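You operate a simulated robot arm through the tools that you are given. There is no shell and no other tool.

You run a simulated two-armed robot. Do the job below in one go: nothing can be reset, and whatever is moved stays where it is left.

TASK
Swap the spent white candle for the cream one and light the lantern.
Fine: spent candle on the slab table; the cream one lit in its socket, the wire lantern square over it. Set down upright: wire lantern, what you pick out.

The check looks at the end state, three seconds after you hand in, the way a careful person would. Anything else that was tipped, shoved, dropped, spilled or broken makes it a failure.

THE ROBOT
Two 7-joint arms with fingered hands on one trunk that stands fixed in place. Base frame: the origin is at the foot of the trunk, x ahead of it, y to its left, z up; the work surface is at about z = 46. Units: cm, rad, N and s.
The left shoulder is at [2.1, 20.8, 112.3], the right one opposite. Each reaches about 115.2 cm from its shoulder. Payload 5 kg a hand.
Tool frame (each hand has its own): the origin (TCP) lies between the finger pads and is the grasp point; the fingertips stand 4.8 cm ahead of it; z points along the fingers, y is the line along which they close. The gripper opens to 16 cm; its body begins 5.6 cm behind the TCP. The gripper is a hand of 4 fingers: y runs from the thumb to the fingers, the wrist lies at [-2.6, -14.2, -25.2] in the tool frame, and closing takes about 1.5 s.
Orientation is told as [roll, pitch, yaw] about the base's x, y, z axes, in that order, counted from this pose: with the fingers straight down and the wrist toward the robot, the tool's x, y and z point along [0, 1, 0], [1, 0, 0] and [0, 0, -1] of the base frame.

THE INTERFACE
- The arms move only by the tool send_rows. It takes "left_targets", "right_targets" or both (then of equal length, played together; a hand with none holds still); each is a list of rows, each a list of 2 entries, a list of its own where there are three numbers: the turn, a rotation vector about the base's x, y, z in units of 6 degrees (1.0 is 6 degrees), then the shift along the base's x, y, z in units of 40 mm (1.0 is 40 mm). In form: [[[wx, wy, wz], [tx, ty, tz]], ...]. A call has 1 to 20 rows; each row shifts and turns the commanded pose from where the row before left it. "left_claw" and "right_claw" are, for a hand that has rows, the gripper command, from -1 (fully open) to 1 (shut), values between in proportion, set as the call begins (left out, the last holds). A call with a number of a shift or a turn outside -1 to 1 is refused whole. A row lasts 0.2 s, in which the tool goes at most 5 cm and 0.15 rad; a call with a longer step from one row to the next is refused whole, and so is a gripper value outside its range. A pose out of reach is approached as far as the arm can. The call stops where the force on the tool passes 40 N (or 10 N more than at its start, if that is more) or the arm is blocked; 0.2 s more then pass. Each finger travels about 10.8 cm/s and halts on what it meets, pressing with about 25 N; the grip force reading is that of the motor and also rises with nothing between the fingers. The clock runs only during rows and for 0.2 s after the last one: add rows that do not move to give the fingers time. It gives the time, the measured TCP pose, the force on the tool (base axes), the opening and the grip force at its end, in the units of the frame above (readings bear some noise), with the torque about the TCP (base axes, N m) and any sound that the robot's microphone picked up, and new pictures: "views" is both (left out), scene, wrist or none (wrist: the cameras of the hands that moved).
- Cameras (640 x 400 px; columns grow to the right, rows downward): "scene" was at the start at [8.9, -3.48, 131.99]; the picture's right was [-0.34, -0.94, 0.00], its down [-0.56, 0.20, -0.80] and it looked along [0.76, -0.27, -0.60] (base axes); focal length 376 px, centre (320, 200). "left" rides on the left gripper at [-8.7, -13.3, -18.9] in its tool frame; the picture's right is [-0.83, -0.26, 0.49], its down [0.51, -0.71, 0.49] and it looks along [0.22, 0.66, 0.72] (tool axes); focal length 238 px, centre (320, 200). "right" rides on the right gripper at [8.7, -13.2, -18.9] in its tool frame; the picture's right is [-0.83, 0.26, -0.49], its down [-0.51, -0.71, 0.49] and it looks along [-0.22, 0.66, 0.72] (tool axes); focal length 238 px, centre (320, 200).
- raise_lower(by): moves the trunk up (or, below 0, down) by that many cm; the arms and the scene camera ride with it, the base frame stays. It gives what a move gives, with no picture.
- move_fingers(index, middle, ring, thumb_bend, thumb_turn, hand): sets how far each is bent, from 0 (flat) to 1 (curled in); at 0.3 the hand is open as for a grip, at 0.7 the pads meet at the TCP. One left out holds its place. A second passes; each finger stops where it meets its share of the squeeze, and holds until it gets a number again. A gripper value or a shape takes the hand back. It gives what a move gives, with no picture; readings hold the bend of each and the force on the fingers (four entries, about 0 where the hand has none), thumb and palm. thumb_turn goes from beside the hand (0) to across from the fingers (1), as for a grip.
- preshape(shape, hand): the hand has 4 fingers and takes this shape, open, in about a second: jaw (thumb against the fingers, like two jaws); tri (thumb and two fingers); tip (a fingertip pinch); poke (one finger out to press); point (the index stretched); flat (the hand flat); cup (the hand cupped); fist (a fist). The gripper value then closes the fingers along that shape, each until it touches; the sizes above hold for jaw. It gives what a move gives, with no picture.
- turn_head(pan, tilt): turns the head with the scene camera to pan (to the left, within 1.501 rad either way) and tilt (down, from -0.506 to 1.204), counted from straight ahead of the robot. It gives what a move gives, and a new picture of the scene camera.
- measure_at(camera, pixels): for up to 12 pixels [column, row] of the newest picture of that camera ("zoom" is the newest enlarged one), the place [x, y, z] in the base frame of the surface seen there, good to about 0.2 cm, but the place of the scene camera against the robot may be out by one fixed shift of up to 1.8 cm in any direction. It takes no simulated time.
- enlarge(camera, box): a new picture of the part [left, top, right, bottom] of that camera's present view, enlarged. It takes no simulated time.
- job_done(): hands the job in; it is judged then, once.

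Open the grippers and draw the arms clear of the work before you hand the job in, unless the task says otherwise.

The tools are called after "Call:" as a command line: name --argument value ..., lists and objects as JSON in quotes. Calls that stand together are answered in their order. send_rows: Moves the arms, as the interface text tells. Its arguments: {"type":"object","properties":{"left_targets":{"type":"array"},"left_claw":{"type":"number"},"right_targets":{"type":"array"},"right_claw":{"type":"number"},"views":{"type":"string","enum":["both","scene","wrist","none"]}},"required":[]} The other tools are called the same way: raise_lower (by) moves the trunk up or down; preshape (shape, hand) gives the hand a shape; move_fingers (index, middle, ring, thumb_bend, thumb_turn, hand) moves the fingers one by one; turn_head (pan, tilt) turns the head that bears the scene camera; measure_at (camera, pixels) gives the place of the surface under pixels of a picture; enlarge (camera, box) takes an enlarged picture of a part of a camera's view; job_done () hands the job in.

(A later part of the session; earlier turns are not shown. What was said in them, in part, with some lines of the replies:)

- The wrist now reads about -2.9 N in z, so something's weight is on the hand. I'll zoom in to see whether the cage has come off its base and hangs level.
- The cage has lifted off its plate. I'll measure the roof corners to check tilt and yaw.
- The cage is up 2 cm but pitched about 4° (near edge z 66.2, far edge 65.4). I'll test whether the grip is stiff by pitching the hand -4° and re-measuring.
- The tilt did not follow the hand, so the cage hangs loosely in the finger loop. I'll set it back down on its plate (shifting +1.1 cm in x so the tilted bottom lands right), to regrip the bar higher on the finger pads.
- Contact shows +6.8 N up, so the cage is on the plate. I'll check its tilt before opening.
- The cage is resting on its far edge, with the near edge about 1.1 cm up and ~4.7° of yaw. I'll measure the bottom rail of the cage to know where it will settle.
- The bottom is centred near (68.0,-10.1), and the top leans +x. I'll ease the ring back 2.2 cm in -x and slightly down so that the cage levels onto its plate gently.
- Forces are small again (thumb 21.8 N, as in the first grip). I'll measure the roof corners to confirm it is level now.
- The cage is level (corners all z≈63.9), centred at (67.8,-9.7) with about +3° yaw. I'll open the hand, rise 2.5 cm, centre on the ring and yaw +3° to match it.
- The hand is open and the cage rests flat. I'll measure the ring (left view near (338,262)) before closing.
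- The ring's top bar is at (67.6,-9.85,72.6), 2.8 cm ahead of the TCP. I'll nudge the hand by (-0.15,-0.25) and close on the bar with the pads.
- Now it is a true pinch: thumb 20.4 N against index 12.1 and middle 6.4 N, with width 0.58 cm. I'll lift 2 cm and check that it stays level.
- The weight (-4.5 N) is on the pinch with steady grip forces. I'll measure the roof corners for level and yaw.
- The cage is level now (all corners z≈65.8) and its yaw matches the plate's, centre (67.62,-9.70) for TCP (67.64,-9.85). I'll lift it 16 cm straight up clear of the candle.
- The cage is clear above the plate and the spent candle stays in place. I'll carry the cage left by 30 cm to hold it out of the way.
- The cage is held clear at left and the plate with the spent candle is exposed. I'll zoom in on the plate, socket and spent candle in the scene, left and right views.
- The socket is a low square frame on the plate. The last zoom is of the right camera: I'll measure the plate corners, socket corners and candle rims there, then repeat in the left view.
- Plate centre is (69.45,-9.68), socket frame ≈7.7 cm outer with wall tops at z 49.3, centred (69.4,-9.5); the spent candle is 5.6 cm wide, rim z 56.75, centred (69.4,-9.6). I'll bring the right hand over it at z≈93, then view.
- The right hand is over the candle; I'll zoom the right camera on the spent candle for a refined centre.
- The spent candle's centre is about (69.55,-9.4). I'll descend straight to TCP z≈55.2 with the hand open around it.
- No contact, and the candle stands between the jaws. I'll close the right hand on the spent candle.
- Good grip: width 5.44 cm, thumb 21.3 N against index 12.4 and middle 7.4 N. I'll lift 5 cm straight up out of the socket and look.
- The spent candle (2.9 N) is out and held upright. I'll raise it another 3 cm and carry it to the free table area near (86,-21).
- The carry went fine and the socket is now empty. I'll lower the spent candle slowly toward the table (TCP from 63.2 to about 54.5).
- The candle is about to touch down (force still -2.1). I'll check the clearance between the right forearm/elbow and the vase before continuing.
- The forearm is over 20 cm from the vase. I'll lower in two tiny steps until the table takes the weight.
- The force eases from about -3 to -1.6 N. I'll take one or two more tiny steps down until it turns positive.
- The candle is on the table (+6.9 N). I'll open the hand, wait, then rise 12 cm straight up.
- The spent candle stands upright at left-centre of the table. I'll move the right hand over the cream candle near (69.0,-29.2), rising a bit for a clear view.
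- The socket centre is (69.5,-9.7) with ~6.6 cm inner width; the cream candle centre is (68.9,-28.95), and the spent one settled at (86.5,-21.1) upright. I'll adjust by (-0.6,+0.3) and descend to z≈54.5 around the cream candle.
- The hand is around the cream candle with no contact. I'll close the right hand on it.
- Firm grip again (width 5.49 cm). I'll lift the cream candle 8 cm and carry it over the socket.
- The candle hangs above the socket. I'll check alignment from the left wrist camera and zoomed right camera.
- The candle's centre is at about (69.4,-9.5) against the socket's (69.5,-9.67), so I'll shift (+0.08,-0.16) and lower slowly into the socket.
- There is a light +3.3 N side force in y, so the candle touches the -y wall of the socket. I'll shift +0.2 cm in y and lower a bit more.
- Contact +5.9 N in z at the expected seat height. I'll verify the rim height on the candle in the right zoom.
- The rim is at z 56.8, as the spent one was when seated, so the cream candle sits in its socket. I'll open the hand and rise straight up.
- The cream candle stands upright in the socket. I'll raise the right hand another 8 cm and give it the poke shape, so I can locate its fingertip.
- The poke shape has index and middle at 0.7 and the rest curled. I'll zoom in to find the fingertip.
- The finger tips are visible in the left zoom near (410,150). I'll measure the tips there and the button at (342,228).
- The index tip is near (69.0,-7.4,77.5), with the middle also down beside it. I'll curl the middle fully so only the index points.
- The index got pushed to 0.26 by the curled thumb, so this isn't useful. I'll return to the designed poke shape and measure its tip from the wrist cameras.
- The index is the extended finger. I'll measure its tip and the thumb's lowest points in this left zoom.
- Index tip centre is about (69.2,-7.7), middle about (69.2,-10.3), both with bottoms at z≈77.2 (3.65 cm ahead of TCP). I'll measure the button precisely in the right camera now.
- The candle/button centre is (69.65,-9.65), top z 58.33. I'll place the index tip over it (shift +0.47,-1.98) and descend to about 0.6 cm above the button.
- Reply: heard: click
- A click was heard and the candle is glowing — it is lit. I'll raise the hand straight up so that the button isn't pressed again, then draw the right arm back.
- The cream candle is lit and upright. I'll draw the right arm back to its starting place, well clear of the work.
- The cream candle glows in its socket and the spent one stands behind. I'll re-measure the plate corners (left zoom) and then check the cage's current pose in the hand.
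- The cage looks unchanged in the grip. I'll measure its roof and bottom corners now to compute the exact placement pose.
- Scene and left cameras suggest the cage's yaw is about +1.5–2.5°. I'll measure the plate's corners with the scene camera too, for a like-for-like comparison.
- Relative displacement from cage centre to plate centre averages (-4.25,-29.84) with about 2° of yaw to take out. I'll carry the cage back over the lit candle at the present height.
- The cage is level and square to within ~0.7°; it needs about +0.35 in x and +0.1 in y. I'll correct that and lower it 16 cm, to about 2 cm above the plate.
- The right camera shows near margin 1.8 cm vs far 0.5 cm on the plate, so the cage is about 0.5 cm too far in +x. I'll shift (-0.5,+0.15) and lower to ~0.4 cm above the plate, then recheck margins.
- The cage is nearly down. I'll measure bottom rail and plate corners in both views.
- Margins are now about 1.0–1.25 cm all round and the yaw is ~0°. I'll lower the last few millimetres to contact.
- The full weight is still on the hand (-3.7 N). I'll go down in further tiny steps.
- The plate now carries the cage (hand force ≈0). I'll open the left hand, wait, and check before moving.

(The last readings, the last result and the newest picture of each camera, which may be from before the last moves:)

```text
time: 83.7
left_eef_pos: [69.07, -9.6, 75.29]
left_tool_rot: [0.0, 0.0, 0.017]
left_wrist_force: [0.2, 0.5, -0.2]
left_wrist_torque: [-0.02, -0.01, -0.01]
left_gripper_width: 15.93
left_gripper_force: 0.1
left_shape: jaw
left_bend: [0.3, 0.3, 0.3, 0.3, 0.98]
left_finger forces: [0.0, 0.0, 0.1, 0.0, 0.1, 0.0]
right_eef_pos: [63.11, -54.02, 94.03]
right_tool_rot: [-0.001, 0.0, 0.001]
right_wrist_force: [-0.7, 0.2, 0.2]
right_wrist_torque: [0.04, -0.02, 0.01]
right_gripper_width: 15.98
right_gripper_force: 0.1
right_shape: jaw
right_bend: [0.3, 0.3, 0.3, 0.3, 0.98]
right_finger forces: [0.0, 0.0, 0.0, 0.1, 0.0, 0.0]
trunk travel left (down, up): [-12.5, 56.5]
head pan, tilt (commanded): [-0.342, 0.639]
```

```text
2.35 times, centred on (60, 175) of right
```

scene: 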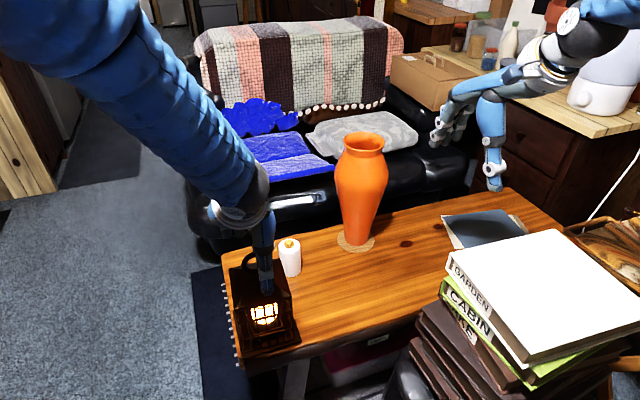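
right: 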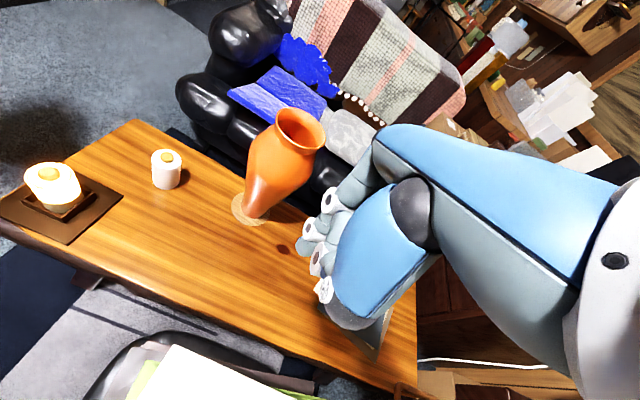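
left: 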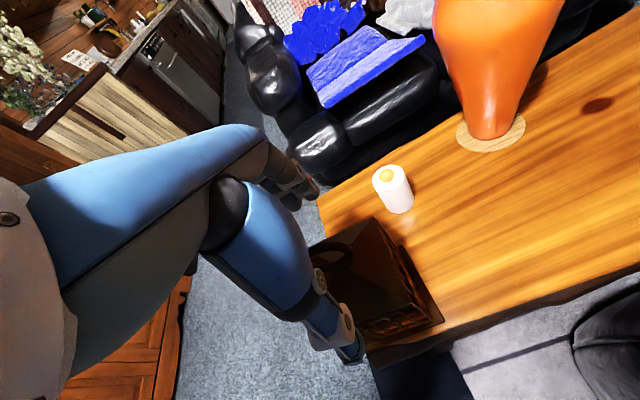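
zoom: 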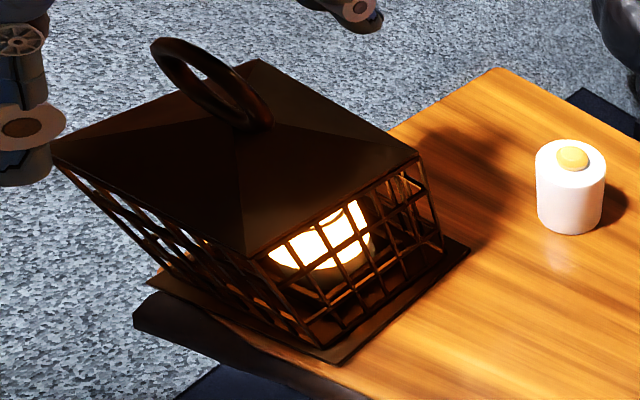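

The hand is open and clear of the ring; the cage rests over the lit candle. I'll raise the left hand straight up and then back to its starting place.

Call:
send_rows --left_targets '[[[0, 0, 0], [0, 0, 0.3]], [[0, 0, 0], [0, 0, 0.6]], [[0, 0, 0], [0, 0, 0.8]], [[0, 0, 0], [0, 0, 0.8]], [[0, 0, 0], [0, 0, 0.8]], [[0, 0, 0], [0, 0, 0.8]], [[0, 0, -0.1], [0.3, 0.6, 0]], [[0, 0, -0.07], [0.3, 0.75, 0]], [[0, 0, 0], [0.35, 0.75, 0]], [[0, 0, 0], [0.35, 0.75, 0]], [[0, 0, 0], [0.35, 0.75, 0]], [[0, 0, 0], [0.35, 0.75, 0]], [[0, 0, 0], [0.35, 0.75, 0]], [[0, 0, 0], [0.3, 0.75, 0]], [[0, 0, 0], [0, 0.15, 0]], [[0, 0, 0], [0, 0, 0]]]' --left_claw -1 --views "both"

Call:
enlarge --camera "scene" --box '[210, 230, 320, 370]'

Call:
enlarge --camera "right" --box '[0, 90, 120, 260]'

Call:
enlarge --camera "left" --box '[440, 200, 640, 400]'

```text
time: 87.1
left_eef_pos: [79.9, 14.59, 91.55]
left_tool_rot: [0.0, 0.0, 0.0]
left_wrist_force: [0.2, -0.5, 0.3]
left_wrist_torque: [0.0, 0.02, 0.0]
left_gripper_width: 15.94
left_gripper_force: 0.0
left_shape: jaw
left_bend: [0.3, 0.3, 0.3, 0.3, 0.97]
left_finger forces: [0.0, 0.0, 0.0, 0.0, 0.0, 0.0]
right_eef_pos: [63.14, -54.0, 93.93]
right_tool_rot: [0.001, 0.0, 0.001]
right_wrist_force: [-0.1, 0.1, 0.6]
right_wrist_torque: [0.02, 0.03, 0.03]
right_gripper_width: 15.99
right_gripper_force: 0.0
right_shape: jaw
right_bend: [0.3, 0.3, 0.3, 0.3, 0.98]
right_finger forces: [0.0, 0.0, 0.0, 0.1, 0.0, 0.0]
trunk travel left (down, up): [-12.5, 56.5]
head pan, tilt (commanded): [-0.342, 0.639]
```

scene: 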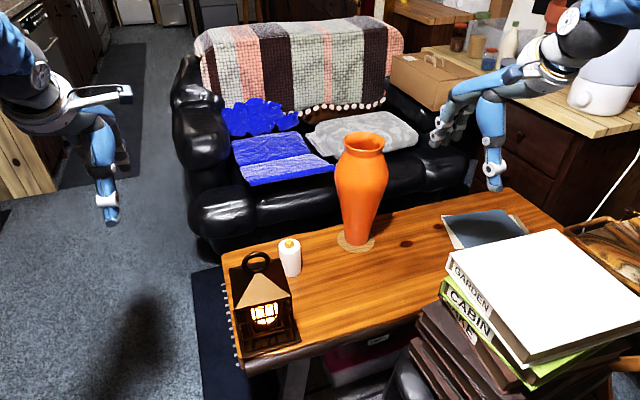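
left: 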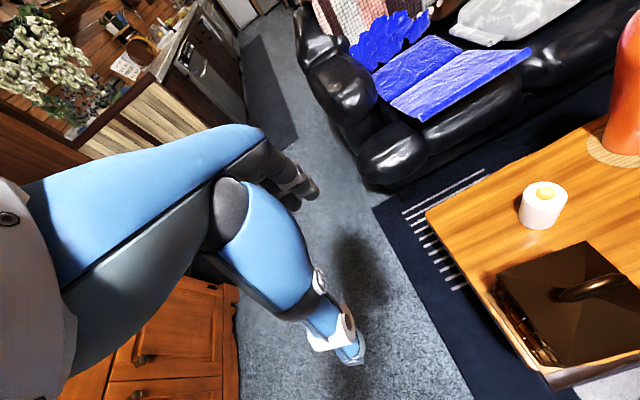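

```text
2.86 times, centred on (265, 300) of scene
```

zoom: 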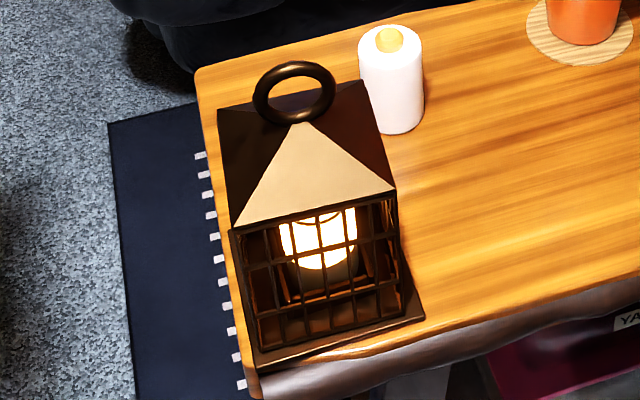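

```text
2.35 times, centred on (60, 175) of right
```

zoom: 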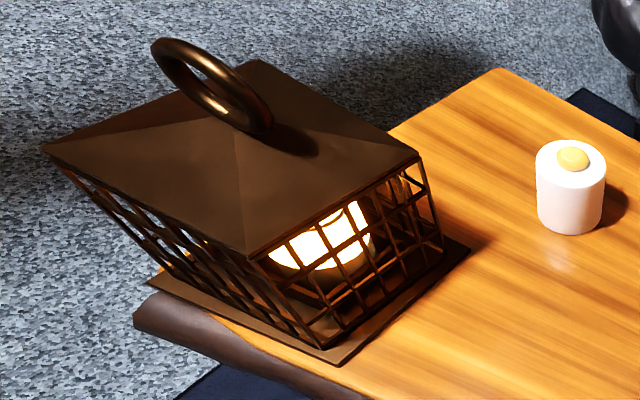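

```text
2.00 times, centred on (540, 300) of left
```

zoom: 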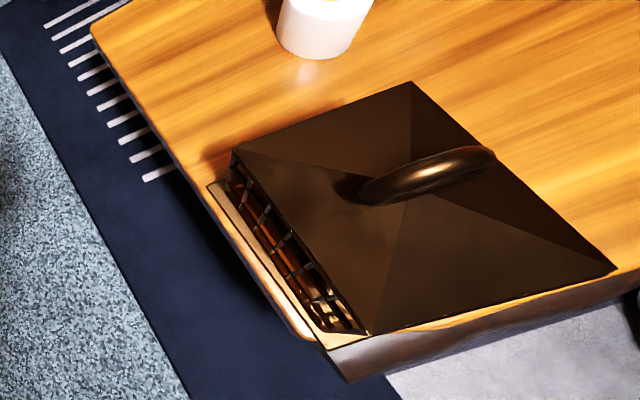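

The lantern is back over the lit candle and both hands are open and clear. I'll measure the final squareness from the left and scene views.

Call:
measure_at --camera "zoom" --pixels '[[238, 151], [411, 86], [610, 267], [369, 329], [209, 187], [328, 347], [360, 200], [490, 158]]'

Call:
measure_at --camera "right" --pixels '[[28, 198], [103, 142], [61, 235], [113, 190], [127, 194], [66, 243], [0, 160], [112, 187], [60, 232]]'

Call:
enlarge --camera "scene" --box '[220, 270, 310, 370]'

```text
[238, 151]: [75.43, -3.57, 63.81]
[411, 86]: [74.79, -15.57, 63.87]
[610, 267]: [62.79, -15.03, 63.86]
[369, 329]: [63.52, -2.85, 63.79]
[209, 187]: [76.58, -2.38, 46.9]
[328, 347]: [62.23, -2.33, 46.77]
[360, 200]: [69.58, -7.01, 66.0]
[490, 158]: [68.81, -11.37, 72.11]
```

```text
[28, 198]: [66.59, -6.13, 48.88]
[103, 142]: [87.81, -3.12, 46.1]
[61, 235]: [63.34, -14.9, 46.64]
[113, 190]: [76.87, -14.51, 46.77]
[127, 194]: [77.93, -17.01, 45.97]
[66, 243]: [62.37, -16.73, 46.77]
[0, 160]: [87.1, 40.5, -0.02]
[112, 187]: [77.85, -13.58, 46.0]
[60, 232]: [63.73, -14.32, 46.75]
```

```text
4.00 times, centred on (265, 320) of scene
```

zoom: 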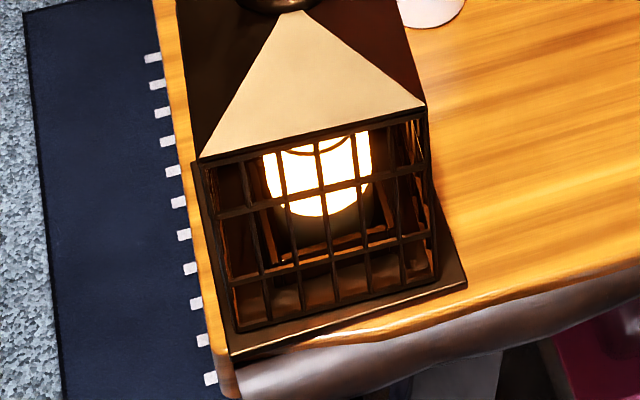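

The left camera suggests the cage turned about -3° on release. I'll confirm with the scene view: roof corners (201,157), (424,105); bottom (238,330), (434,278); plate (232,355), (464,283).

Call:
measure_at --camera "zoom" --pixels '[[202, 156], [423, 105], [240, 329], [433, 278], [233, 354], [464, 282], [195, 165], [210, 154], [415, 108]]'

Call:
enlarge --camera "scene" --box '[220, 240, 310, 310]'

```text
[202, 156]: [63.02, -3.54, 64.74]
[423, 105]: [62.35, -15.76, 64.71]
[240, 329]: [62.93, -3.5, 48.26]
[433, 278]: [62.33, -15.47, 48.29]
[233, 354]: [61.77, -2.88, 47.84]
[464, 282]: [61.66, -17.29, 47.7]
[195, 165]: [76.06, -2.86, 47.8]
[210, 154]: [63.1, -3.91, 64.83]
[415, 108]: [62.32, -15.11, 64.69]
```

```text
5.71 times, centred on (265, 275) of scene
```

zoom: 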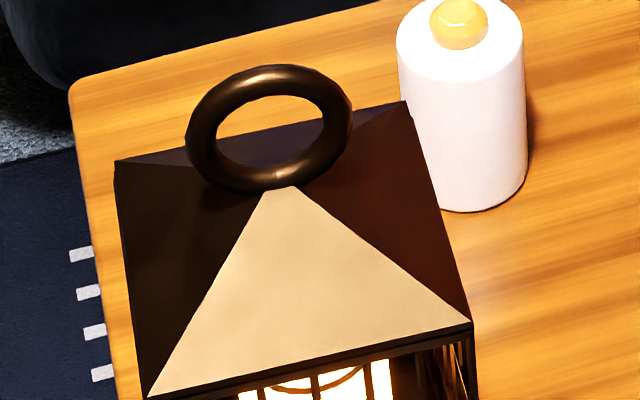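

Both views agree: the cage sits about -2.6° skewed and +0.5 cm off in y relative to the plate. It's small, but I'd rather square it up: I'll measure the ring for a gentle regrip and slide.

Call:
measure_at --camera "zoom" --pixels '[[196, 135], [345, 125], [270, 75], [230, 85], [310, 85], [275, 182], [118, 162], [408, 104], [150, 392], [468, 321]]'

Call:
enlarge --camera "left" --box '[540, 240, 640, 340]'

```text
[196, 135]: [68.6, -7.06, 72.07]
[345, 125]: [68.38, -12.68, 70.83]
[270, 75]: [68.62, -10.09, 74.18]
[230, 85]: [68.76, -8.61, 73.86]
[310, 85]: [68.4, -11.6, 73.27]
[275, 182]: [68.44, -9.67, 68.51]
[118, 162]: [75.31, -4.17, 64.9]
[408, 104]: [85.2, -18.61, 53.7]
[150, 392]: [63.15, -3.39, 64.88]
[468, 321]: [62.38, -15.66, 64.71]
```

```text
4.00 times, centred on (590, 290) of left
```

zoom: 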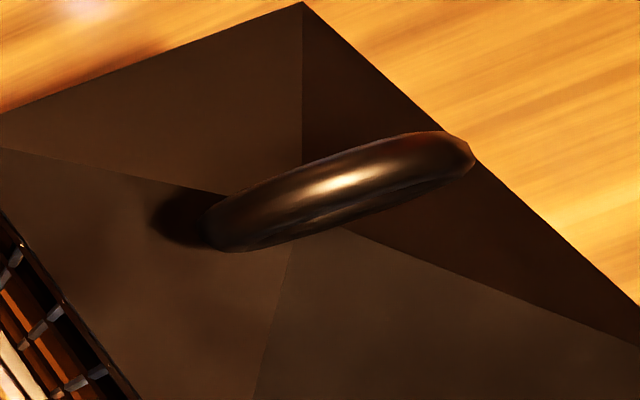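

The ring now centres on about (69.0,-9.45) with -3° yaw. I'll bring the open left hand back above it, yawed -3° to match, and descend around the ring to z≈75.4.

Call:
send_rows --left_targets '[[[0, 0, -0.0625], [-0.339, -0.75, 0]], [[0, 0, -0.0625], [-0.339, -0.75, 0]], [[0, 0, -0.0625], [-0.339, -0.75, 0]], [[0, 0, -0.0625], [-0.339, -0.75, 0]], [[0, 0, -0.0625], [-0.339, -0.75, 0]], [[0, 0, -0.0625], [-0.339, -0.75, 0]], [[0, 0, -0.0625], [-0.339, -0.75, 0]], [[0, 0, -0.0625], [-0.339, -0.75, 0]], [[0, 0, 0], [0, 0, -0.4]], [[0, 0, 0], [0, 0, -0.75]], [[0, 0, 0], [0, 0, -0.75]], [[0, 0, 0], [0, 0, -0.75]], [[0, 0, 0], [0, 0, -0.6]], [[0, 0, 0], [0, 0, -0.4]], [[0, 0, 0], [0, 0, -0.4]], [[0, 0, 0], [0, 0, 0]]]' --left_claw -1 --views "both"

Call:
enlarge --camera "right" --box '[0, 90, 120, 260]'

Call:
enlarge --camera "left" --box '[300, 200, 450, 340]'

```text
time: 90.5
left_eef_pos: [68.82, -9.62, 75.43]
left_tool_rot: [0.001, -0.001, -0.055]
left_wrist_force: [-0.9, -0.2, -0.6]
left_wrist_torque: [0.02, 0.02, -0.01]
left_gripper_width: 15.99
left_gripper_force: 0.1
left_shape: jaw
left_bend: [0.3, 0.3, 0.3, 0.3, 0.97]
left_finger forces: [0.0, 0.0, 0.0, 0.1, 0.1, 0.1]
right_eef_pos: [63.16, -54.05, 93.87]
right_tool_rot: [0.0, 0.0, -0.001]
right_wrist_force: [-0.3, 0.5, 0.8]
right_wrist_torque: [0.0, 0.01, -0.01]
right_gripper_width: 15.99
right_gripper_force: 0.1
right_shape: jaw
right_bend: [0.3, 0.3, 0.3, 0.3, 0.98]
right_finger forces: [0.1, 0.0, 0.0, 0.1, 0.1, 0.0]
trunk travel left (down, up): [-12.5, 56.5]
head pan, tilt (commanded): [-0.342, 0.639]
```

scene: 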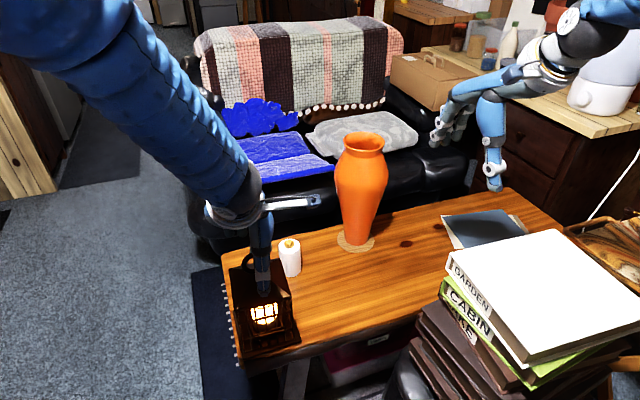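
left: 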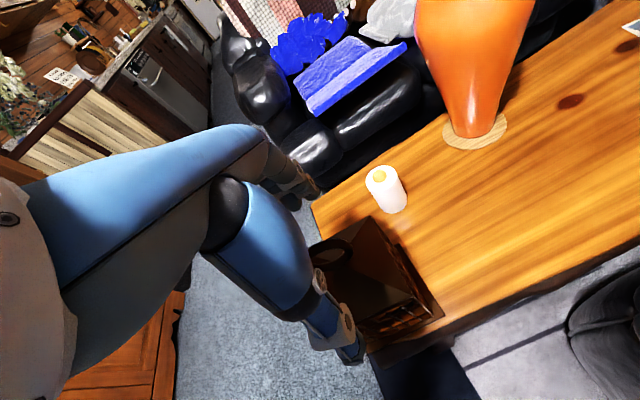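

```text
2.35 times, centred on (60, 175) of right
```

zoom: 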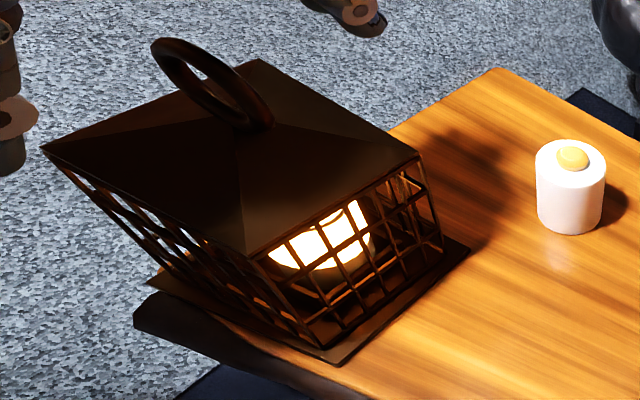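

```text
2.86 times, centred on (375, 270) of left
```

zoom: 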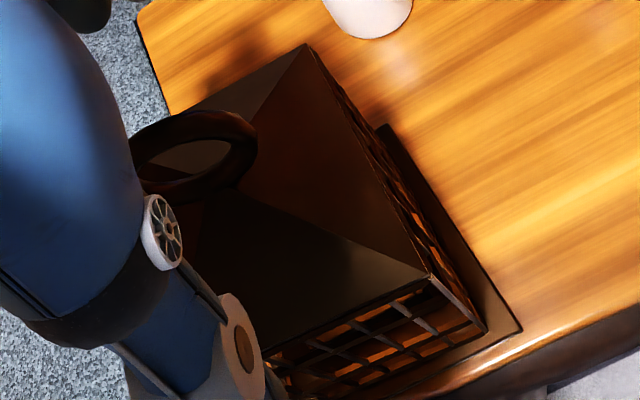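

Measuring the ring (tube top arc at (200,115), (240,125), (255,150)) and roof corners in this left zoom before closing.

Call:
measure_at --camera "zoom" --pixels '[[200, 114], [180, 117], [225, 118], [242, 128], [252, 145], [250, 165], [306, 47], [424, 276], [150, 130], [485, 328], [519, 328]]'

Call:
measure_at --camera "right" --pixels '[[0, 120], [5, 122], [22, 135], [31, 146], [36, 152], [1, 129], [102, 169], [30, 208]]'

```text
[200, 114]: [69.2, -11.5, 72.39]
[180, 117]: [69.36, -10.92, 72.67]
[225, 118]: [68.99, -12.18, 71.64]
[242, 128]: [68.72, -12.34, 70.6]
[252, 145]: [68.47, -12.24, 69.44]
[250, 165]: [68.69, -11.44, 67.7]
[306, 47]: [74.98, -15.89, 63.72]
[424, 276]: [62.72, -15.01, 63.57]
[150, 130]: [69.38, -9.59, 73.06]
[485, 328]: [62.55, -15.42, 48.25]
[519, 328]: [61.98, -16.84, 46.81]
```

```text
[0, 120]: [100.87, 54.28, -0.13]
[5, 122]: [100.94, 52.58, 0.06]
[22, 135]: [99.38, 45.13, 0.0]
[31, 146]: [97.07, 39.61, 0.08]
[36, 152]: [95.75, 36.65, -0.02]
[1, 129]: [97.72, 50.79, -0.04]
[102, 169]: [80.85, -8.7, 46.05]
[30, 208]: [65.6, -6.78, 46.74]
```

The ring bar is at x≈69.25, TCP at about 68.9; I'll shift +0.3 cm in x and close on the ring.

Call:
send_rows --left_targets '[[[0, 0, 0], [0.075, 0, 0]], [[0, 0, 0], [0, 0, 0]]]' --left_claw -1 --views "none"

Call:
send_rows --left_targets '[[[0, 0, 0], [0, 0, 0]], [[0, 0, 0], [0, 0, 0]], [[0, 0, 0], [0, 0, 0]], [[0, 0, 0], [0, 0, 0]], [[0, 0, 0], [0, 0, 0]], [[0, 0, 0], [0, 0, 0]], [[0, 0, 0], [0, 0, 0]], [[0, 0, 0], [0, 0, 0]], [[0, 0, 0], [0, 0, 0]]]' --left_claw 1 --views "both"

Call:
enlarge --camera "scene" --box '[220, 270, 310, 370]'

Call:
enlarge --camera "left" --box '[290, 200, 460, 370]'

```text
time: 91.1
left_eef_pos: [69.0, -9.68, 75.49]
left_tool_rot: [-0.001, 0.0, -0.051]
left_wrist_force: [-0.2, -0.3, 0.2]
left_wrist_torque: [0.0, 0.05, 0.01]
left_gripper_width: 15.96
left_gripper_force: 0.1
left_shape: jaw
left_bend: [0.3, 0.3, 0.3, 0.3, 0.97]
left_finger forces: [0.1, 0.0, 0.0, 0.0, 0.0, 0.0]
right_eef_pos: [63.02, -53.89, 93.92]
right_tool_rot: [0.0, -0.001, 0.0]
right_wrist_force: [0.1, 0.2, -0.3]
right_wrist_torque: [0.0, -0.02, -0.04]
right_gripper_width: 15.98
right_gripper_force: 0.0
right_shape: jaw
right_bend: [0.3, 0.3, 0.3, 0.3, 0.98]
right_finger forces: [0.1, 0.0, 0.0, 0.0, 0.1, 0.1]
trunk travel left (down, up): [-12.5, 56.5]
head pan, tilt (commanded): [-0.342, 0.639]
```

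```text
time: 93.1
left_eef_pos: [69.12, -9.6, 75.33]
left_tool_rot: [0.0, 0.001, -0.055]
left_wrist_force: [-0.9, -0.6, 0.5]
left_wrist_torque: [-0.04, -0.02, 0.0]
left_gripper_width: 0.71
left_gripper_force: 25.3
left_shape: jaw
left_bend: [0.71, 0.67, 0.7, 0.72, 1.0]
left_finger forces: [12.4, 6.9, 0.0, 0.0, 20.3, 0.0]
right_eef_pos: [63.12, -54.05, 93.93]
right_tool_rot: [-0.001, 0.001, 0.0]
right_wrist_force: [0.3, 0.5, 0.1]
right_wrist_torque: [0.03, -0.01, -0.01]
right_gripper_width: 15.97
right_gripper_force: 0.1
right_shape: jaw
right_bend: [0.3, 0.3, 0.3, 0.3, 0.98]
right_finger forces: [0.0, 0.0, 0.0, 0.1, 0.0, 0.1]
trunk travel left (down, up): [-12.5, 56.5]
head pan, tilt (commanded): [-0.342, 0.639]
```

scene: 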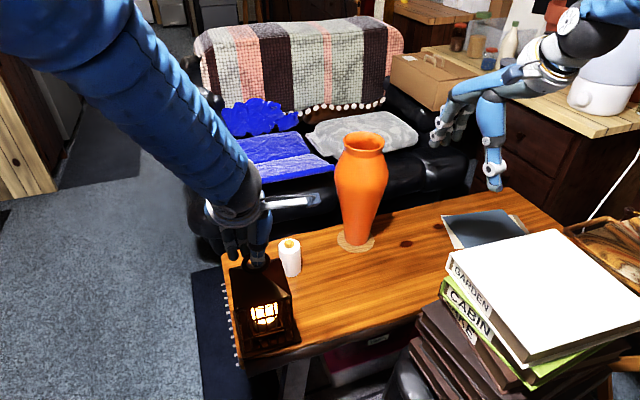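
left: 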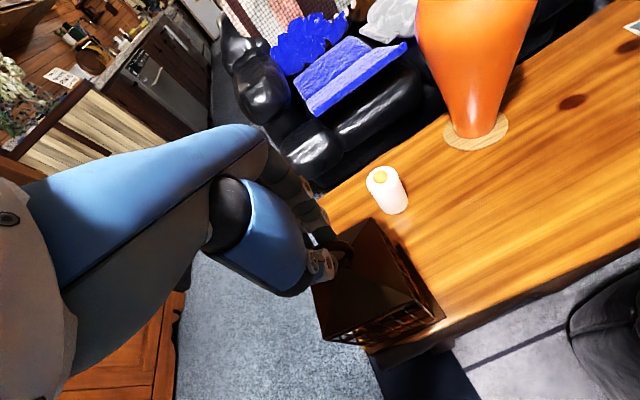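

```text
4.00 times, centred on (265, 320) of scene
```

zoom: 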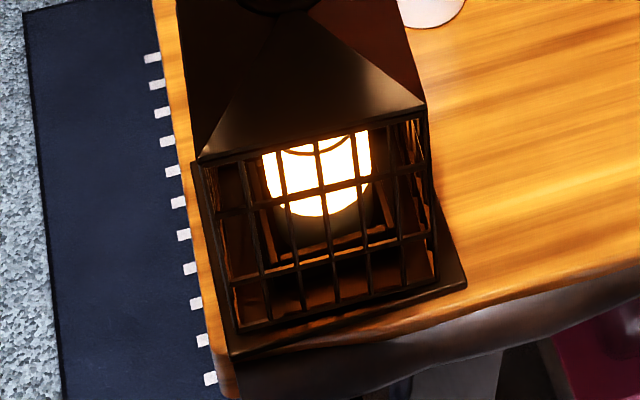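

```text
2.35 times, centred on (375, 285) of left
```

zoom: 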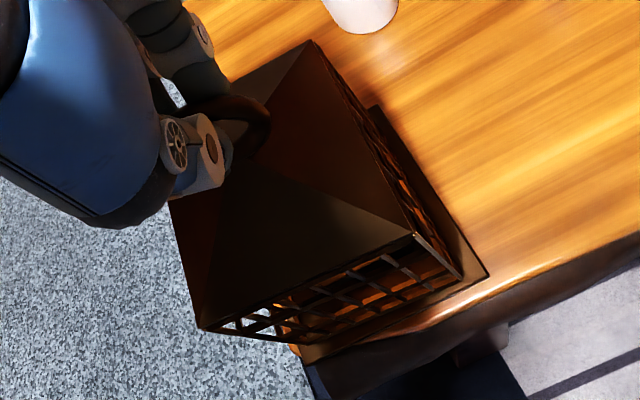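

Gripped again with the same balanced forces. I'll measure the cage's pose now in the grip (left zoom and scene).

Call:
measure_at --camera "zoom" --pixels '[[310, 43], [411, 233], [201, 326], [460, 275], [487, 277], [172, 205], [308, 46]]'

Call:
measure_at --camera "scene" --pixels '[[236, 309], [290, 296], [245, 352], [293, 340], [243, 358], [301, 341], [238, 308], [288, 297]]'

```text
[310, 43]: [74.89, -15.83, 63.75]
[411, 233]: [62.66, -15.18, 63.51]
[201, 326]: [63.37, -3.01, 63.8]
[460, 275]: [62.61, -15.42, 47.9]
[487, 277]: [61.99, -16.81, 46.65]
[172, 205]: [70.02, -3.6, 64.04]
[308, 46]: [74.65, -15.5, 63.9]
```

```text
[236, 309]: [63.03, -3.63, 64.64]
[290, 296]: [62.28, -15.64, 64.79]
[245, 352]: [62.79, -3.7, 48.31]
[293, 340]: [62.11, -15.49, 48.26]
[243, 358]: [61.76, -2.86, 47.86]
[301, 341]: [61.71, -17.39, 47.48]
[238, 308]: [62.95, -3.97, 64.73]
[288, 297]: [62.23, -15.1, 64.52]
```

The cage yaw is -3.2° and its centre (69.13,-9.42) vs the plate's (69.4,-9.6). I'll lift 0.4 cm, turn +4.5° (allowing for some turn on release) and shift (+0.3,-0.5), then check.

Call:
send_rows --left_targets '[[[0, 0, 0], [0, 0, 0.05]], [[0, 0, 0], [0, 0, 0.06]], [[0, 0, 0.15], [0.02, -0.025, 0]], [[0, 0, 0.2], [0.02, -0.03, 0]], [[0, 0, 0.2], [0.02, -0.04, 0]], [[0, 0, 0.2], [0.015, -0.03, 0]], [[0, 0, 0], [0, 0, 0]], [[0, 0, 0], [0, 0, 0]]]' --views "both"

Call:
enlarge --camera "scene" --box '[220, 270, 310, 370]'

Call:
enlarge --camera "left" --box '[290, 200, 460, 370]'

```text
time: 94.9
left_eef_pos: [69.46, -10.03, 75.88]
left_tool_rot: [-0.001, -0.001, 0.024]
left_wrist_force: [-0.3, 0.2, -3.5]
left_wrist_torque: [0.01, 0.02, 0.0]
left_gripper_width: 0.71
left_gripper_force: 25.1
left_shape: jaw
left_bend: [0.71, 0.67, 0.7, 0.72, 1.0]
left_finger forces: [12.7, 7.1, 0.0, 0.1, 20.5, 0.0]
right_eef_pos: [63.19, -54.08, 94.0]
right_tool_rot: [0.001, 0.0, -0.002]
right_wrist_force: [0.7, -0.5, -0.2]
right_wrist_torque: [0.0, -0.01, -0.04]
right_gripper_width: 15.96
right_gripper_force: 0.1
right_shape: jaw
right_bend: [0.3, 0.3, 0.3, 0.3, 0.98]
right_finger forces: [0.0, 0.0, 0.0, 0.1, 0.0, 0.0]
trunk travel left (down, up): [-12.5, 56.5]
head pan, tilt (commanded): [-0.342, 0.639]
```

scene: 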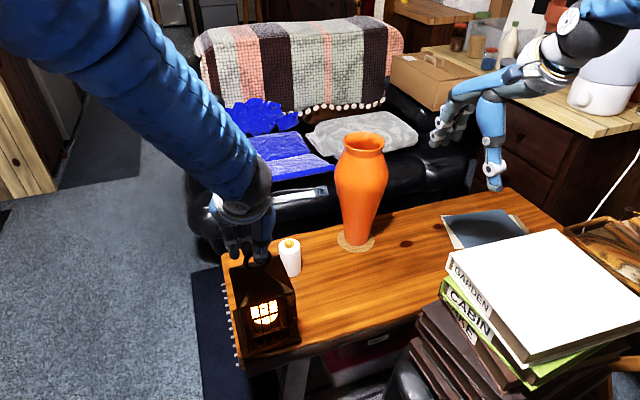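
left: 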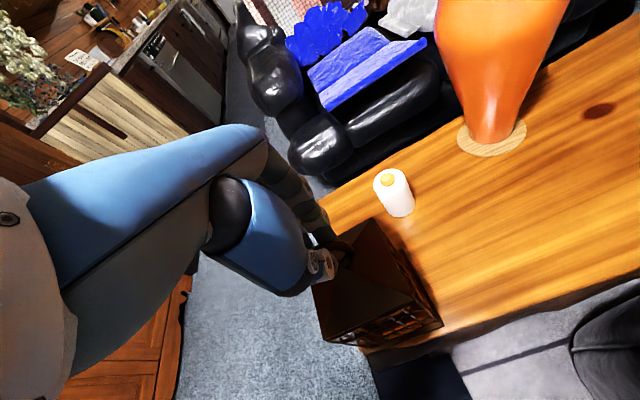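

```text
4.00 times, centred on (265, 320) of scene
```

zoom: 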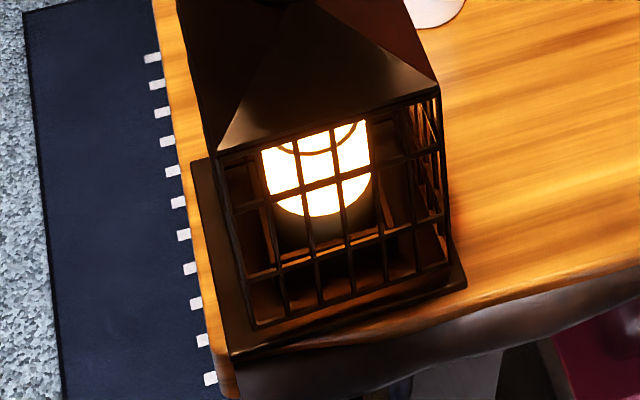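

```text
2.35 times, centred on (375, 285) of left
```

zoom: 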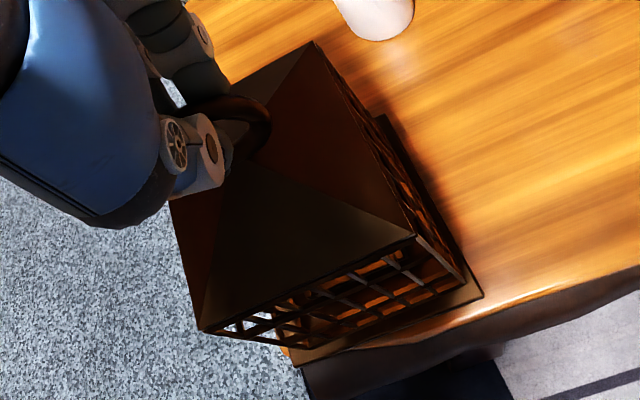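

Measuring cage and plate corners again in the left zoom and scene.

Call:
measure_at --camera "zoom" --pixels '[[314, 43], [413, 233], [202, 328], [464, 278], [481, 294], [172, 205]]'

Call:
measure_at --camera "scene" --pixels '[[240, 307], [293, 293], [249, 351], [296, 337], [243, 358], [301, 341], [241, 306], [292, 294]]'

```text
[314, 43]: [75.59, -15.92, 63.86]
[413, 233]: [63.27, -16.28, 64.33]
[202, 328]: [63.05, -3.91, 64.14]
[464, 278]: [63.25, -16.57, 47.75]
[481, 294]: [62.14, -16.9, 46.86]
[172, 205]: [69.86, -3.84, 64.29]
```

```text
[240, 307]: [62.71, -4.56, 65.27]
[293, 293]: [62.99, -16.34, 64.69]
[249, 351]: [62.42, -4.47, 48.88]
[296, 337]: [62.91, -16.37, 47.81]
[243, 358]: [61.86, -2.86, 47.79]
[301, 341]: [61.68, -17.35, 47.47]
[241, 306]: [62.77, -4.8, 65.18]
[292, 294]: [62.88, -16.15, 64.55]
```

Now yaw +1.4° and y offset -0.35 cm. I'll shift +0.12 in y and lower onto the plate.

Call:
send_rows --left_targets '[[[0, 0, 0], [0, 0.03, -0.03]], [[0, 0, 0], [0, 0, -0.04]], [[0, 0, 0], [0, 0, -0.03]], [[0, 0, 0], [0, 0, -0.015]], [[0, 0, 0], [0, 0, 0]]]' --views "none"

```text
time: 96.1
left_eef_pos: [69.4, -10.07, 75.54]
left_tool_rot: [-0.001, 0.0, 0.025]
left_wrist_force: [-2.2, -0.1, 4.6]
left_wrist_torque: [-0.01, 0.05, 0.01]
left_gripper_width: 0.75
left_gripper_force: 25.3
left_shape: jaw
left_bend: [0.71, 0.67, 0.7, 0.72, 1.0]
left_finger forces: [11.9, 6.4, 0.0, 0.1, 21.7, 0.0]
right_eef_pos: [63.08, -54.0, 93.99]
right_tool_rot: [-0.001, -0.001, 0.0]
right_wrist_force: [-0.9, 0.6, -0.1]
right_wrist_torque: [-0.04, -0.02, 0.0]
right_gripper_width: 15.99
right_gripper_force: 0.0
right_shape: jaw
right_bend: [0.3, 0.3, 0.3, 0.3, 0.98]
right_finger forces: [0.0, 0.0, 0.1, 0.0, 0.0, 0.1]
trunk travel left (down, up): [-12.5, 56.5]
head pan, tilt (commanded): [-0.342, 0.639]
```

The plate carries the cage (+4.6 N). I'll ease the press slightly and release gently in stages: first a small opening.

Call:
send_rows --left_targets '[[[0, 0, 0], [0, 0, 0.012]], [[0, 0, 0], [0, 0, 0]]]' --left_claw 1 --views "none"

Call:
send_rows --left_targets '[[[0, 0, 0], [0, 0, 0]], [[0, 0, 0], [0, 0, 0]], [[0, 0, 0], [0, 0, 0]]]' --left_claw 0.85 --views "none"

Call:
send_rows --left_targets '[[[0, 0, 0], [0, 0, 0]], [[0, 0, 0], [0, 0, 0]], [[0, 0, 0], [0, 0, 0]]]' --left_claw 0.65 --views "both"

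Call:
enlarge --camera "scene" --box '[220, 240, 310, 370]'

```text
time: 96.7
left_eef_pos: [69.46, -9.94, 75.46]
left_tool_rot: [0.001, 0.001, 0.024]
left_wrist_force: [-1.3, -2.0, 1.6]
left_wrist_torque: [0.0, 0.02, 0.0]
left_gripper_width: 0.74
left_gripper_force: 25.1
left_shape: jaw
left_bend: [0.71, 0.67, 0.7, 0.72, 1.0]
left_finger forces: [12.4, 6.8, 0.1, 0.0, 21.8, 0.0]
right_eef_pos: [63.16, -54.05, 93.9]
right_tool_rot: [0.001, -0.001, 0.0]
right_wrist_force: [0.0, 0.1, -0.5]
right_wrist_torque: [0.04, -0.03, -0.02]
right_gripper_width: 16.0
right_gripper_force: 0.1
right_shape: jaw
right_bend: [0.3, 0.3, 0.3, 0.3, 0.98]
right_finger forces: [0.0, 0.0, 0.0, 0.0, 0.0, 0.0]
trunk travel left (down, up): [-12.5, 56.5]
head pan, tilt (commanded): [-0.342, 0.639]
```

```text
time: 97.5
left_eef_pos: [69.44, -10.1, 75.53]
left_tool_rot: [0.0, -0.001, 0.025]
left_wrist_force: [-1.5, -0.7, 0.3]
left_wrist_torque: [0.0, 0.01, -0.01]
left_gripper_width: 1.19
left_gripper_force: 0.0
left_shape: jaw
left_bend: [0.71, 0.66, 0.65, 0.72, 1.0]
left_finger forces: [0.0, 0.0, 0.0, 0.0, 1.0, 0.1]
right_eef_pos: [63.17, -53.95, 94.05]
right_tool_rot: [0.0, -0.001, 0.0]
right_wrist_force: [0.3, -0.1, 0.1]
right_wrist_torque: [0.01, 0.0, -0.02]
right_gripper_width: 15.97
right_gripper_force: 0.0
right_shape: jaw
right_bend: [0.3, 0.3, 0.3, 0.3, 0.98]
right_finger forces: [0.0, 0.0, 0.2, 0.1, 0.0, 0.0]
trunk travel left (down, up): [-12.5, 56.5]
head pan, tilt (commanded): [-0.342, 0.639]
```

```text
time: 98.3
left_eef_pos: [69.5, -10.07, 75.54]
left_tool_rot: [0.0, 0.0, 0.024]
left_wrist_force: [-0.1, 0.8, 0.4]
left_wrist_torque: [0.02, -0.03, 0.0]
left_gripper_width: 2.74
left_gripper_force: 0.1
left_shape: jaw
left_bend: [0.73, 0.6, 0.59, 0.74, 1.0]
left_finger forces: [0.1, 0.0, 0.0, 0.1, 0.0, 0.0]
right_eef_pos: [63.29, -53.99, 93.93]
right_tool_rot: [-0.001, 0.0, 0.0]
right_wrist_force: [0.2, 0.7, 0.1]
right_wrist_torque: [0.0, 0.01, 0.04]
right_gripper_width: 15.96
right_gripper_force: 0.1
right_shape: jaw
right_bend: [0.3, 0.3, 0.3, 0.3, 0.98]
right_finger forces: [0.0, 0.1, 0.0, 0.0, 0.0, 0.0]
trunk travel left (down, up): [-12.5, 56.5]
head pan, tilt (commanded): [-0.342, 0.639]
```

scene: 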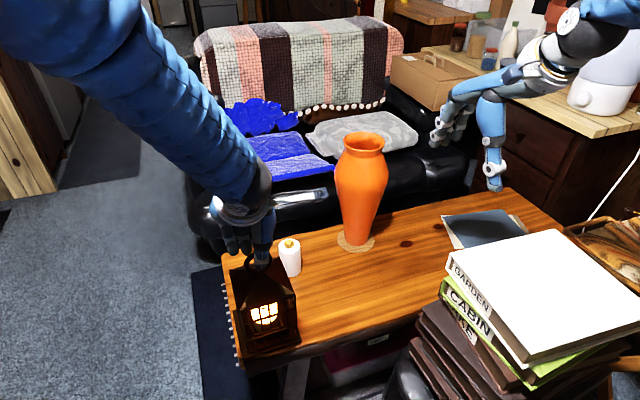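
left: 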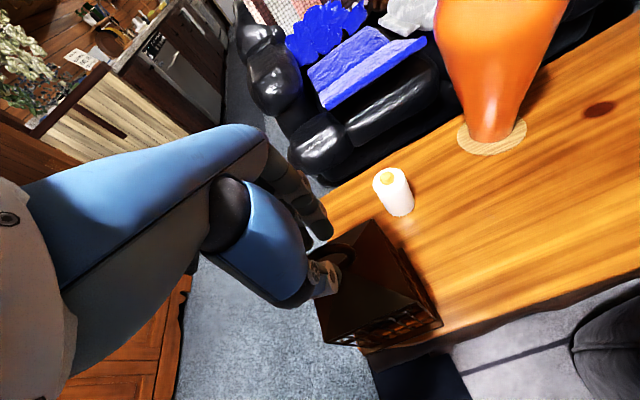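

```text
3.08 times, centred on (265, 305) of scene
```

zoom: 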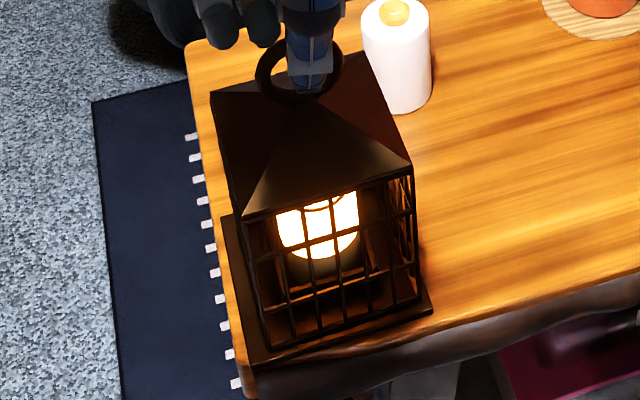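

The ring is free (no finger force). I'll check the yaw now in the scene zoom before opening fully.

Call:
measure_at --camera "zoom" --pixels '[[246, 211], [410, 167], [269, 344], [420, 299], [250, 362], [430, 309], [254, 210], [402, 169], [214, 97], [372, 56]]'

```text
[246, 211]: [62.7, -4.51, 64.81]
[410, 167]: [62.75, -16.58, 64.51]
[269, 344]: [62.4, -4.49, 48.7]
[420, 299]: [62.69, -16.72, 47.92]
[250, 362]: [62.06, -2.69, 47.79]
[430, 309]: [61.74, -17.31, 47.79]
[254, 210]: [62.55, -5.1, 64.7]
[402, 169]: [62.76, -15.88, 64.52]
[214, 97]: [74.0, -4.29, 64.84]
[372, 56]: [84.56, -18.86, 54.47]
```

Yaw is within about 1° of the plate now. I'll open the hand fully and re-measure.

Call:
send_rows --left_targets '[[[0, 0, 0], [0, 0, 0]], [[0, 0, 0], [0, 0, 0]], [[0, 0, 0], [0, 0, 0]], [[0, 0, 0], [0, 0, 0]], [[0, 0, 0], [0, 0, 0]], [[0, 0, 0], [0, 0, 0]], [[0, 0, 0], [0, 0, 0]]]' --left_claw -1 --views "both"

Call:
enlarge --camera "left" --box '[300, 200, 460, 350]'

Call:
enlarge --camera "scene" --box '[220, 270, 310, 370]'

```text
time: 99.9
left_eef_pos: [69.42, -10.01, 75.46]
left_tool_rot: [0.0, -0.001, 0.024]
left_wrist_force: [-0.1, 0.1, -0.7]
left_wrist_torque: [-0.01, -0.06, 0.02]
left_gripper_width: 15.96
left_gripper_force: 0.2
left_shape: jaw
left_bend: [0.3, 0.3, 0.3, 0.3, 0.98]
left_finger forces: [0.1, 0.0, 0.0, 0.0, 0.1, 0.0]
right_eef_pos: [63.16, -53.97, 93.95]
right_tool_rot: [-0.001, 0.0, -0.001]
right_wrist_force: [0.9, -0.3, 0.6]
right_wrist_torque: [-0.01, -0.02, 0.01]
right_gripper_width: 15.99
right_gripper_force: 0.1
right_shape: jaw
right_bend: [0.3, 0.3, 0.3, 0.3, 0.98]
right_finger forces: [0.0, 0.1, 0.1, 0.0, 0.0, 0.0]
trunk travel left (down, up): [-12.5, 56.5]
head pan, tilt (commanded): [-0.342, 0.639]
```

scene: 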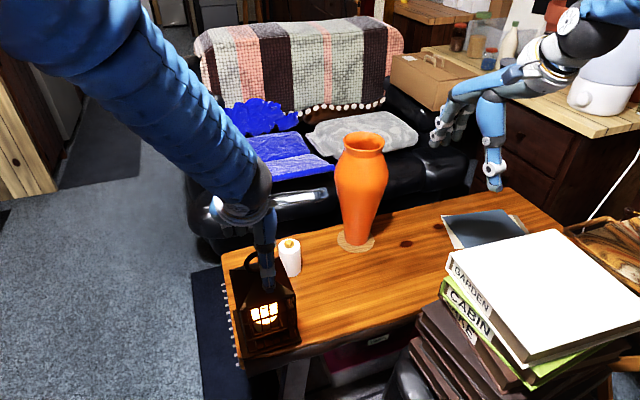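
left: 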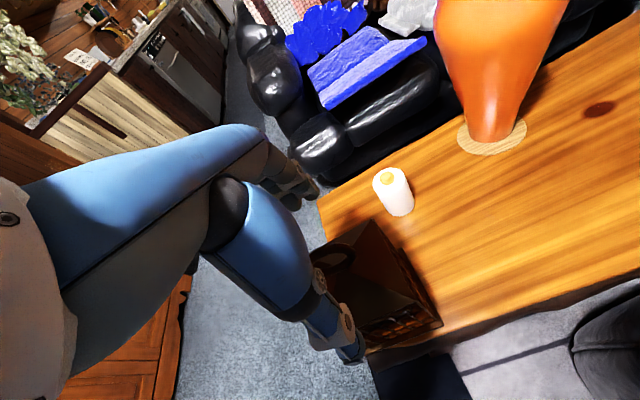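

```text
2.67 times, centred on (380, 275) of left
```

zoom: 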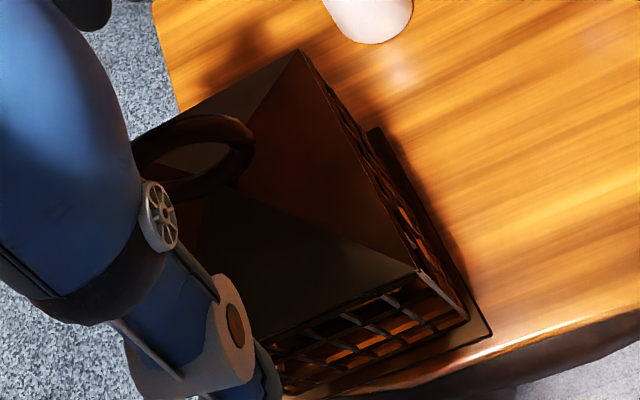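

```text
4.00 times, centred on (265, 320) of scene
```

zoom: 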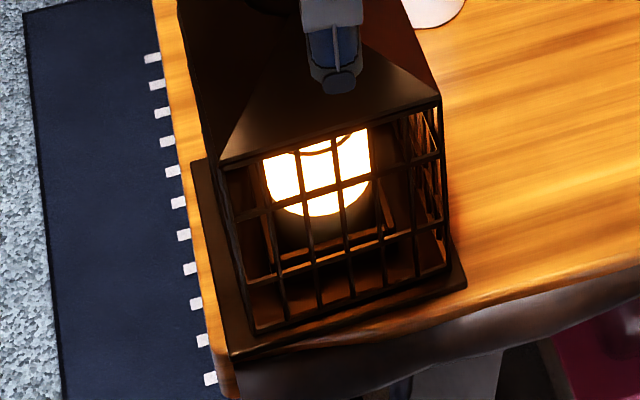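

Measuring: roof near (222,163), (440,102); bottom near (255,331), (449,272); plate near (232,355), (464,283).

Call:
measure_at --camera "zoom" --pixels '[[223, 161], [438, 101], [257, 330], [447, 272], [233, 354], [464, 282], [232, 159], [430, 104]]'

Call:
measure_at --camera "left" --pixels '[[372, 219], [416, 302], [435, 319], [444, 322], [371, 221], [414, 301]]'

```text
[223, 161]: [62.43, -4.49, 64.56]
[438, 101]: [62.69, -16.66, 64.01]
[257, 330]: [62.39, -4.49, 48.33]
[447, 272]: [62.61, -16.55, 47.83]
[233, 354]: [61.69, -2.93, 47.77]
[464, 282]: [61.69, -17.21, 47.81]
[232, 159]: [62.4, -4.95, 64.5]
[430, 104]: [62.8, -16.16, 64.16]
```

```text
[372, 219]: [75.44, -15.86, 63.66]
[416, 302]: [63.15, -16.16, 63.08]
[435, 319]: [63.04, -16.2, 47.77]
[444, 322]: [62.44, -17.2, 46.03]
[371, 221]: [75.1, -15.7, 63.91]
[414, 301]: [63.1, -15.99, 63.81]
```

The cage now sits within about 1° of square and under 0.5 cm off centre on its plate. I'll raise the left hand straight up and return it to its starting place.

Call:
send_rows --left_targets '[[[0, 0, 0], [0, 0, 0.3]], [[0, 0, 0], [0, 0, 0.6]], [[0, 0, 0], [0, 0, 0.8]], [[0, 0, 0], [0, 0, 0.8]], [[0, 0, 0], [0, 0, 0.8]], [[0, 0, 0], [0, 0, 0.8]], [[0, 0, -0.1], [0.3, 0.6, 0]], [[0, 0, -0.1], [0.3, 0.75, 0]], [[0, 0, 0], [0.35, 0.75, 0]], [[0, 0, 0], [0.35, 0.75, 0]], [[0, 0, 0], [0.35, 0.75, 0]], [[0, 0, 0], [0.35, 0.75, 0]], [[0, 0, 0], [0.35, 0.75, 0]], [[0, 0, 0], [0.3, 0.75, 0]], [[0, 0, 0], [0, 0.15, 0]], [[0, 0, 0], [0, 0, 0]], [[0, 0, 0], [0, 0, 0]]]' --left_claw -1 --views "both"

Call:
enlarge --camera "scene" --box '[210, 230, 320, 370]'

Call:
enlarge --camera "right" --box '[0, 90, 200, 260]'

Call:
enlarge --camera "left" --box '[440, 200, 640, 400]'

```text
time: 103.5
left_eef_pos: [79.84, 14.3, 92.03]
left_tool_rot: [0.0, 0.001, 0.003]
left_wrist_force: [-0.3, 0.1, 0.1]
left_wrist_torque: [0.0, 0.02, 0.03]
left_gripper_width: 15.93
left_gripper_force: 0.0
left_shape: jaw
left_bend: [0.3, 0.3, 0.3, 0.3, 0.97]
left_finger forces: [0.0, 0.0, 0.0, 0.1, 0.1, 0.1]
right_eef_pos: [63.15, -53.92, 93.89]
right_tool_rot: [-0.001, 0.0, -0.002]
right_wrist_force: [0.4, -0.3, 0.1]
right_wrist_torque: [0.05, 0.0, 0.0]
right_gripper_width: 16.0
right_gripper_force: 0.1
right_shape: jaw
right_bend: [0.3, 0.3, 0.3, 0.3, 0.98]
right_finger forces: [0.1, 0.0, 0.0, 0.0, 0.1, 0.0]
trunk travel left (down, up): [-12.5, 56.5]
head pan, tilt (commanded): [-0.342, 0.639]
```

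scene: 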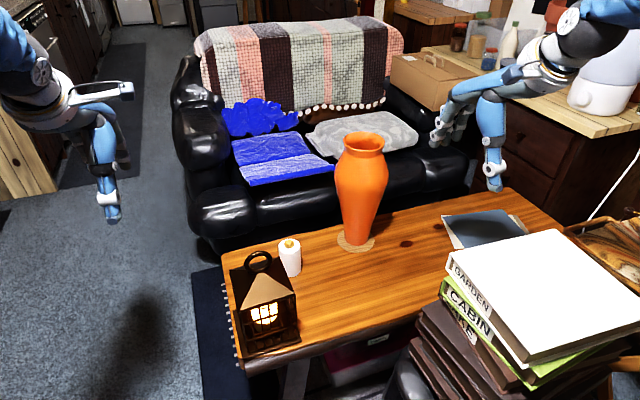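
left: 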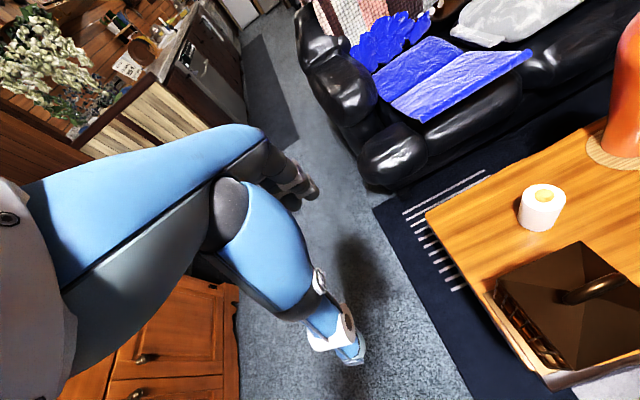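

```text
2.86 times, centred on (265, 300) of scene
```

zoom: 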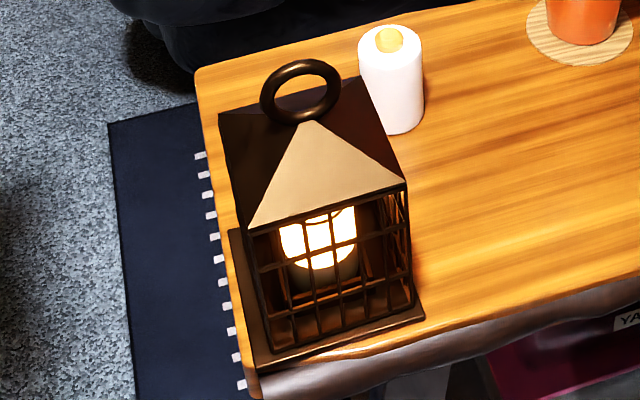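

```text
2.35 times, centred on (100, 175) of right
```

zoom: 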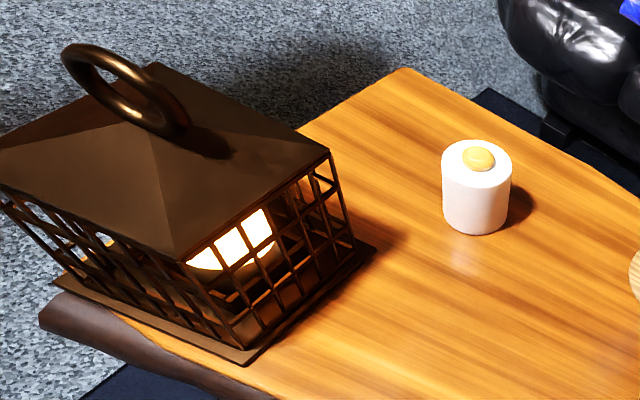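

```text
2.00 times, centred on (540, 300) of left
```

zoom: 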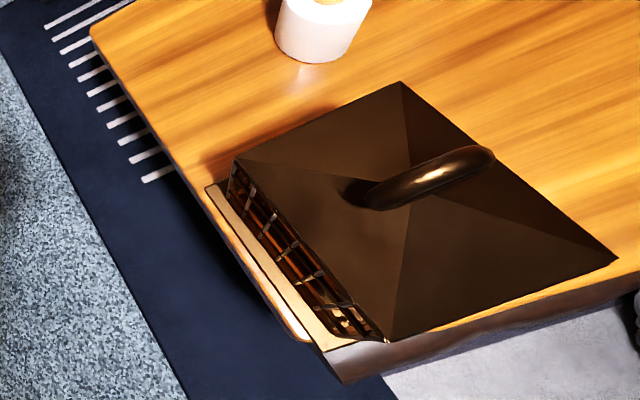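

The lantern looks square over the glowing candle. One last measurement of the roof corners for confirmation.

Call:
measure_at --camera "zoom" --pixels '[[239, 159], [402, 86], [611, 258], [384, 336], [209, 188], [328, 347]]'

```text
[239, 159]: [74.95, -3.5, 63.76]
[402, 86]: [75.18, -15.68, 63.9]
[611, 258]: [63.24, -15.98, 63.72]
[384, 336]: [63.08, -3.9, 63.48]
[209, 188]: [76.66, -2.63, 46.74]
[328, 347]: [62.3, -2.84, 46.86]
```

The lantern is level, its centre (69.1,-9.8) is within about 0.4 cm of the plate's, and it is about 1° off square. The cream candle is lit in its socket, the spent one stands upright on the slab table, and both hands are open and clear, so I'm handing in the job.

Call:
job_done

```text
The job is handed in.
```

The swap is done and handed in. The cream candle is lit in its socket, with the wire lantern standing over it. The spent white candle is upright on the slab table behind it.

- **Lantern:** it stands level, about 1° off square and within about 0.4 cm of its base plate's centre. When I first set it down it had turned about 3°, so I gripped it again, straightened it and released it gently.
- **Cream candle:** one press of its button gave a click, and it was still glowing in the last pictures.
- **Other objects:** nothing else on or around the table was touched. Both hands are open and drawn clear of the work.
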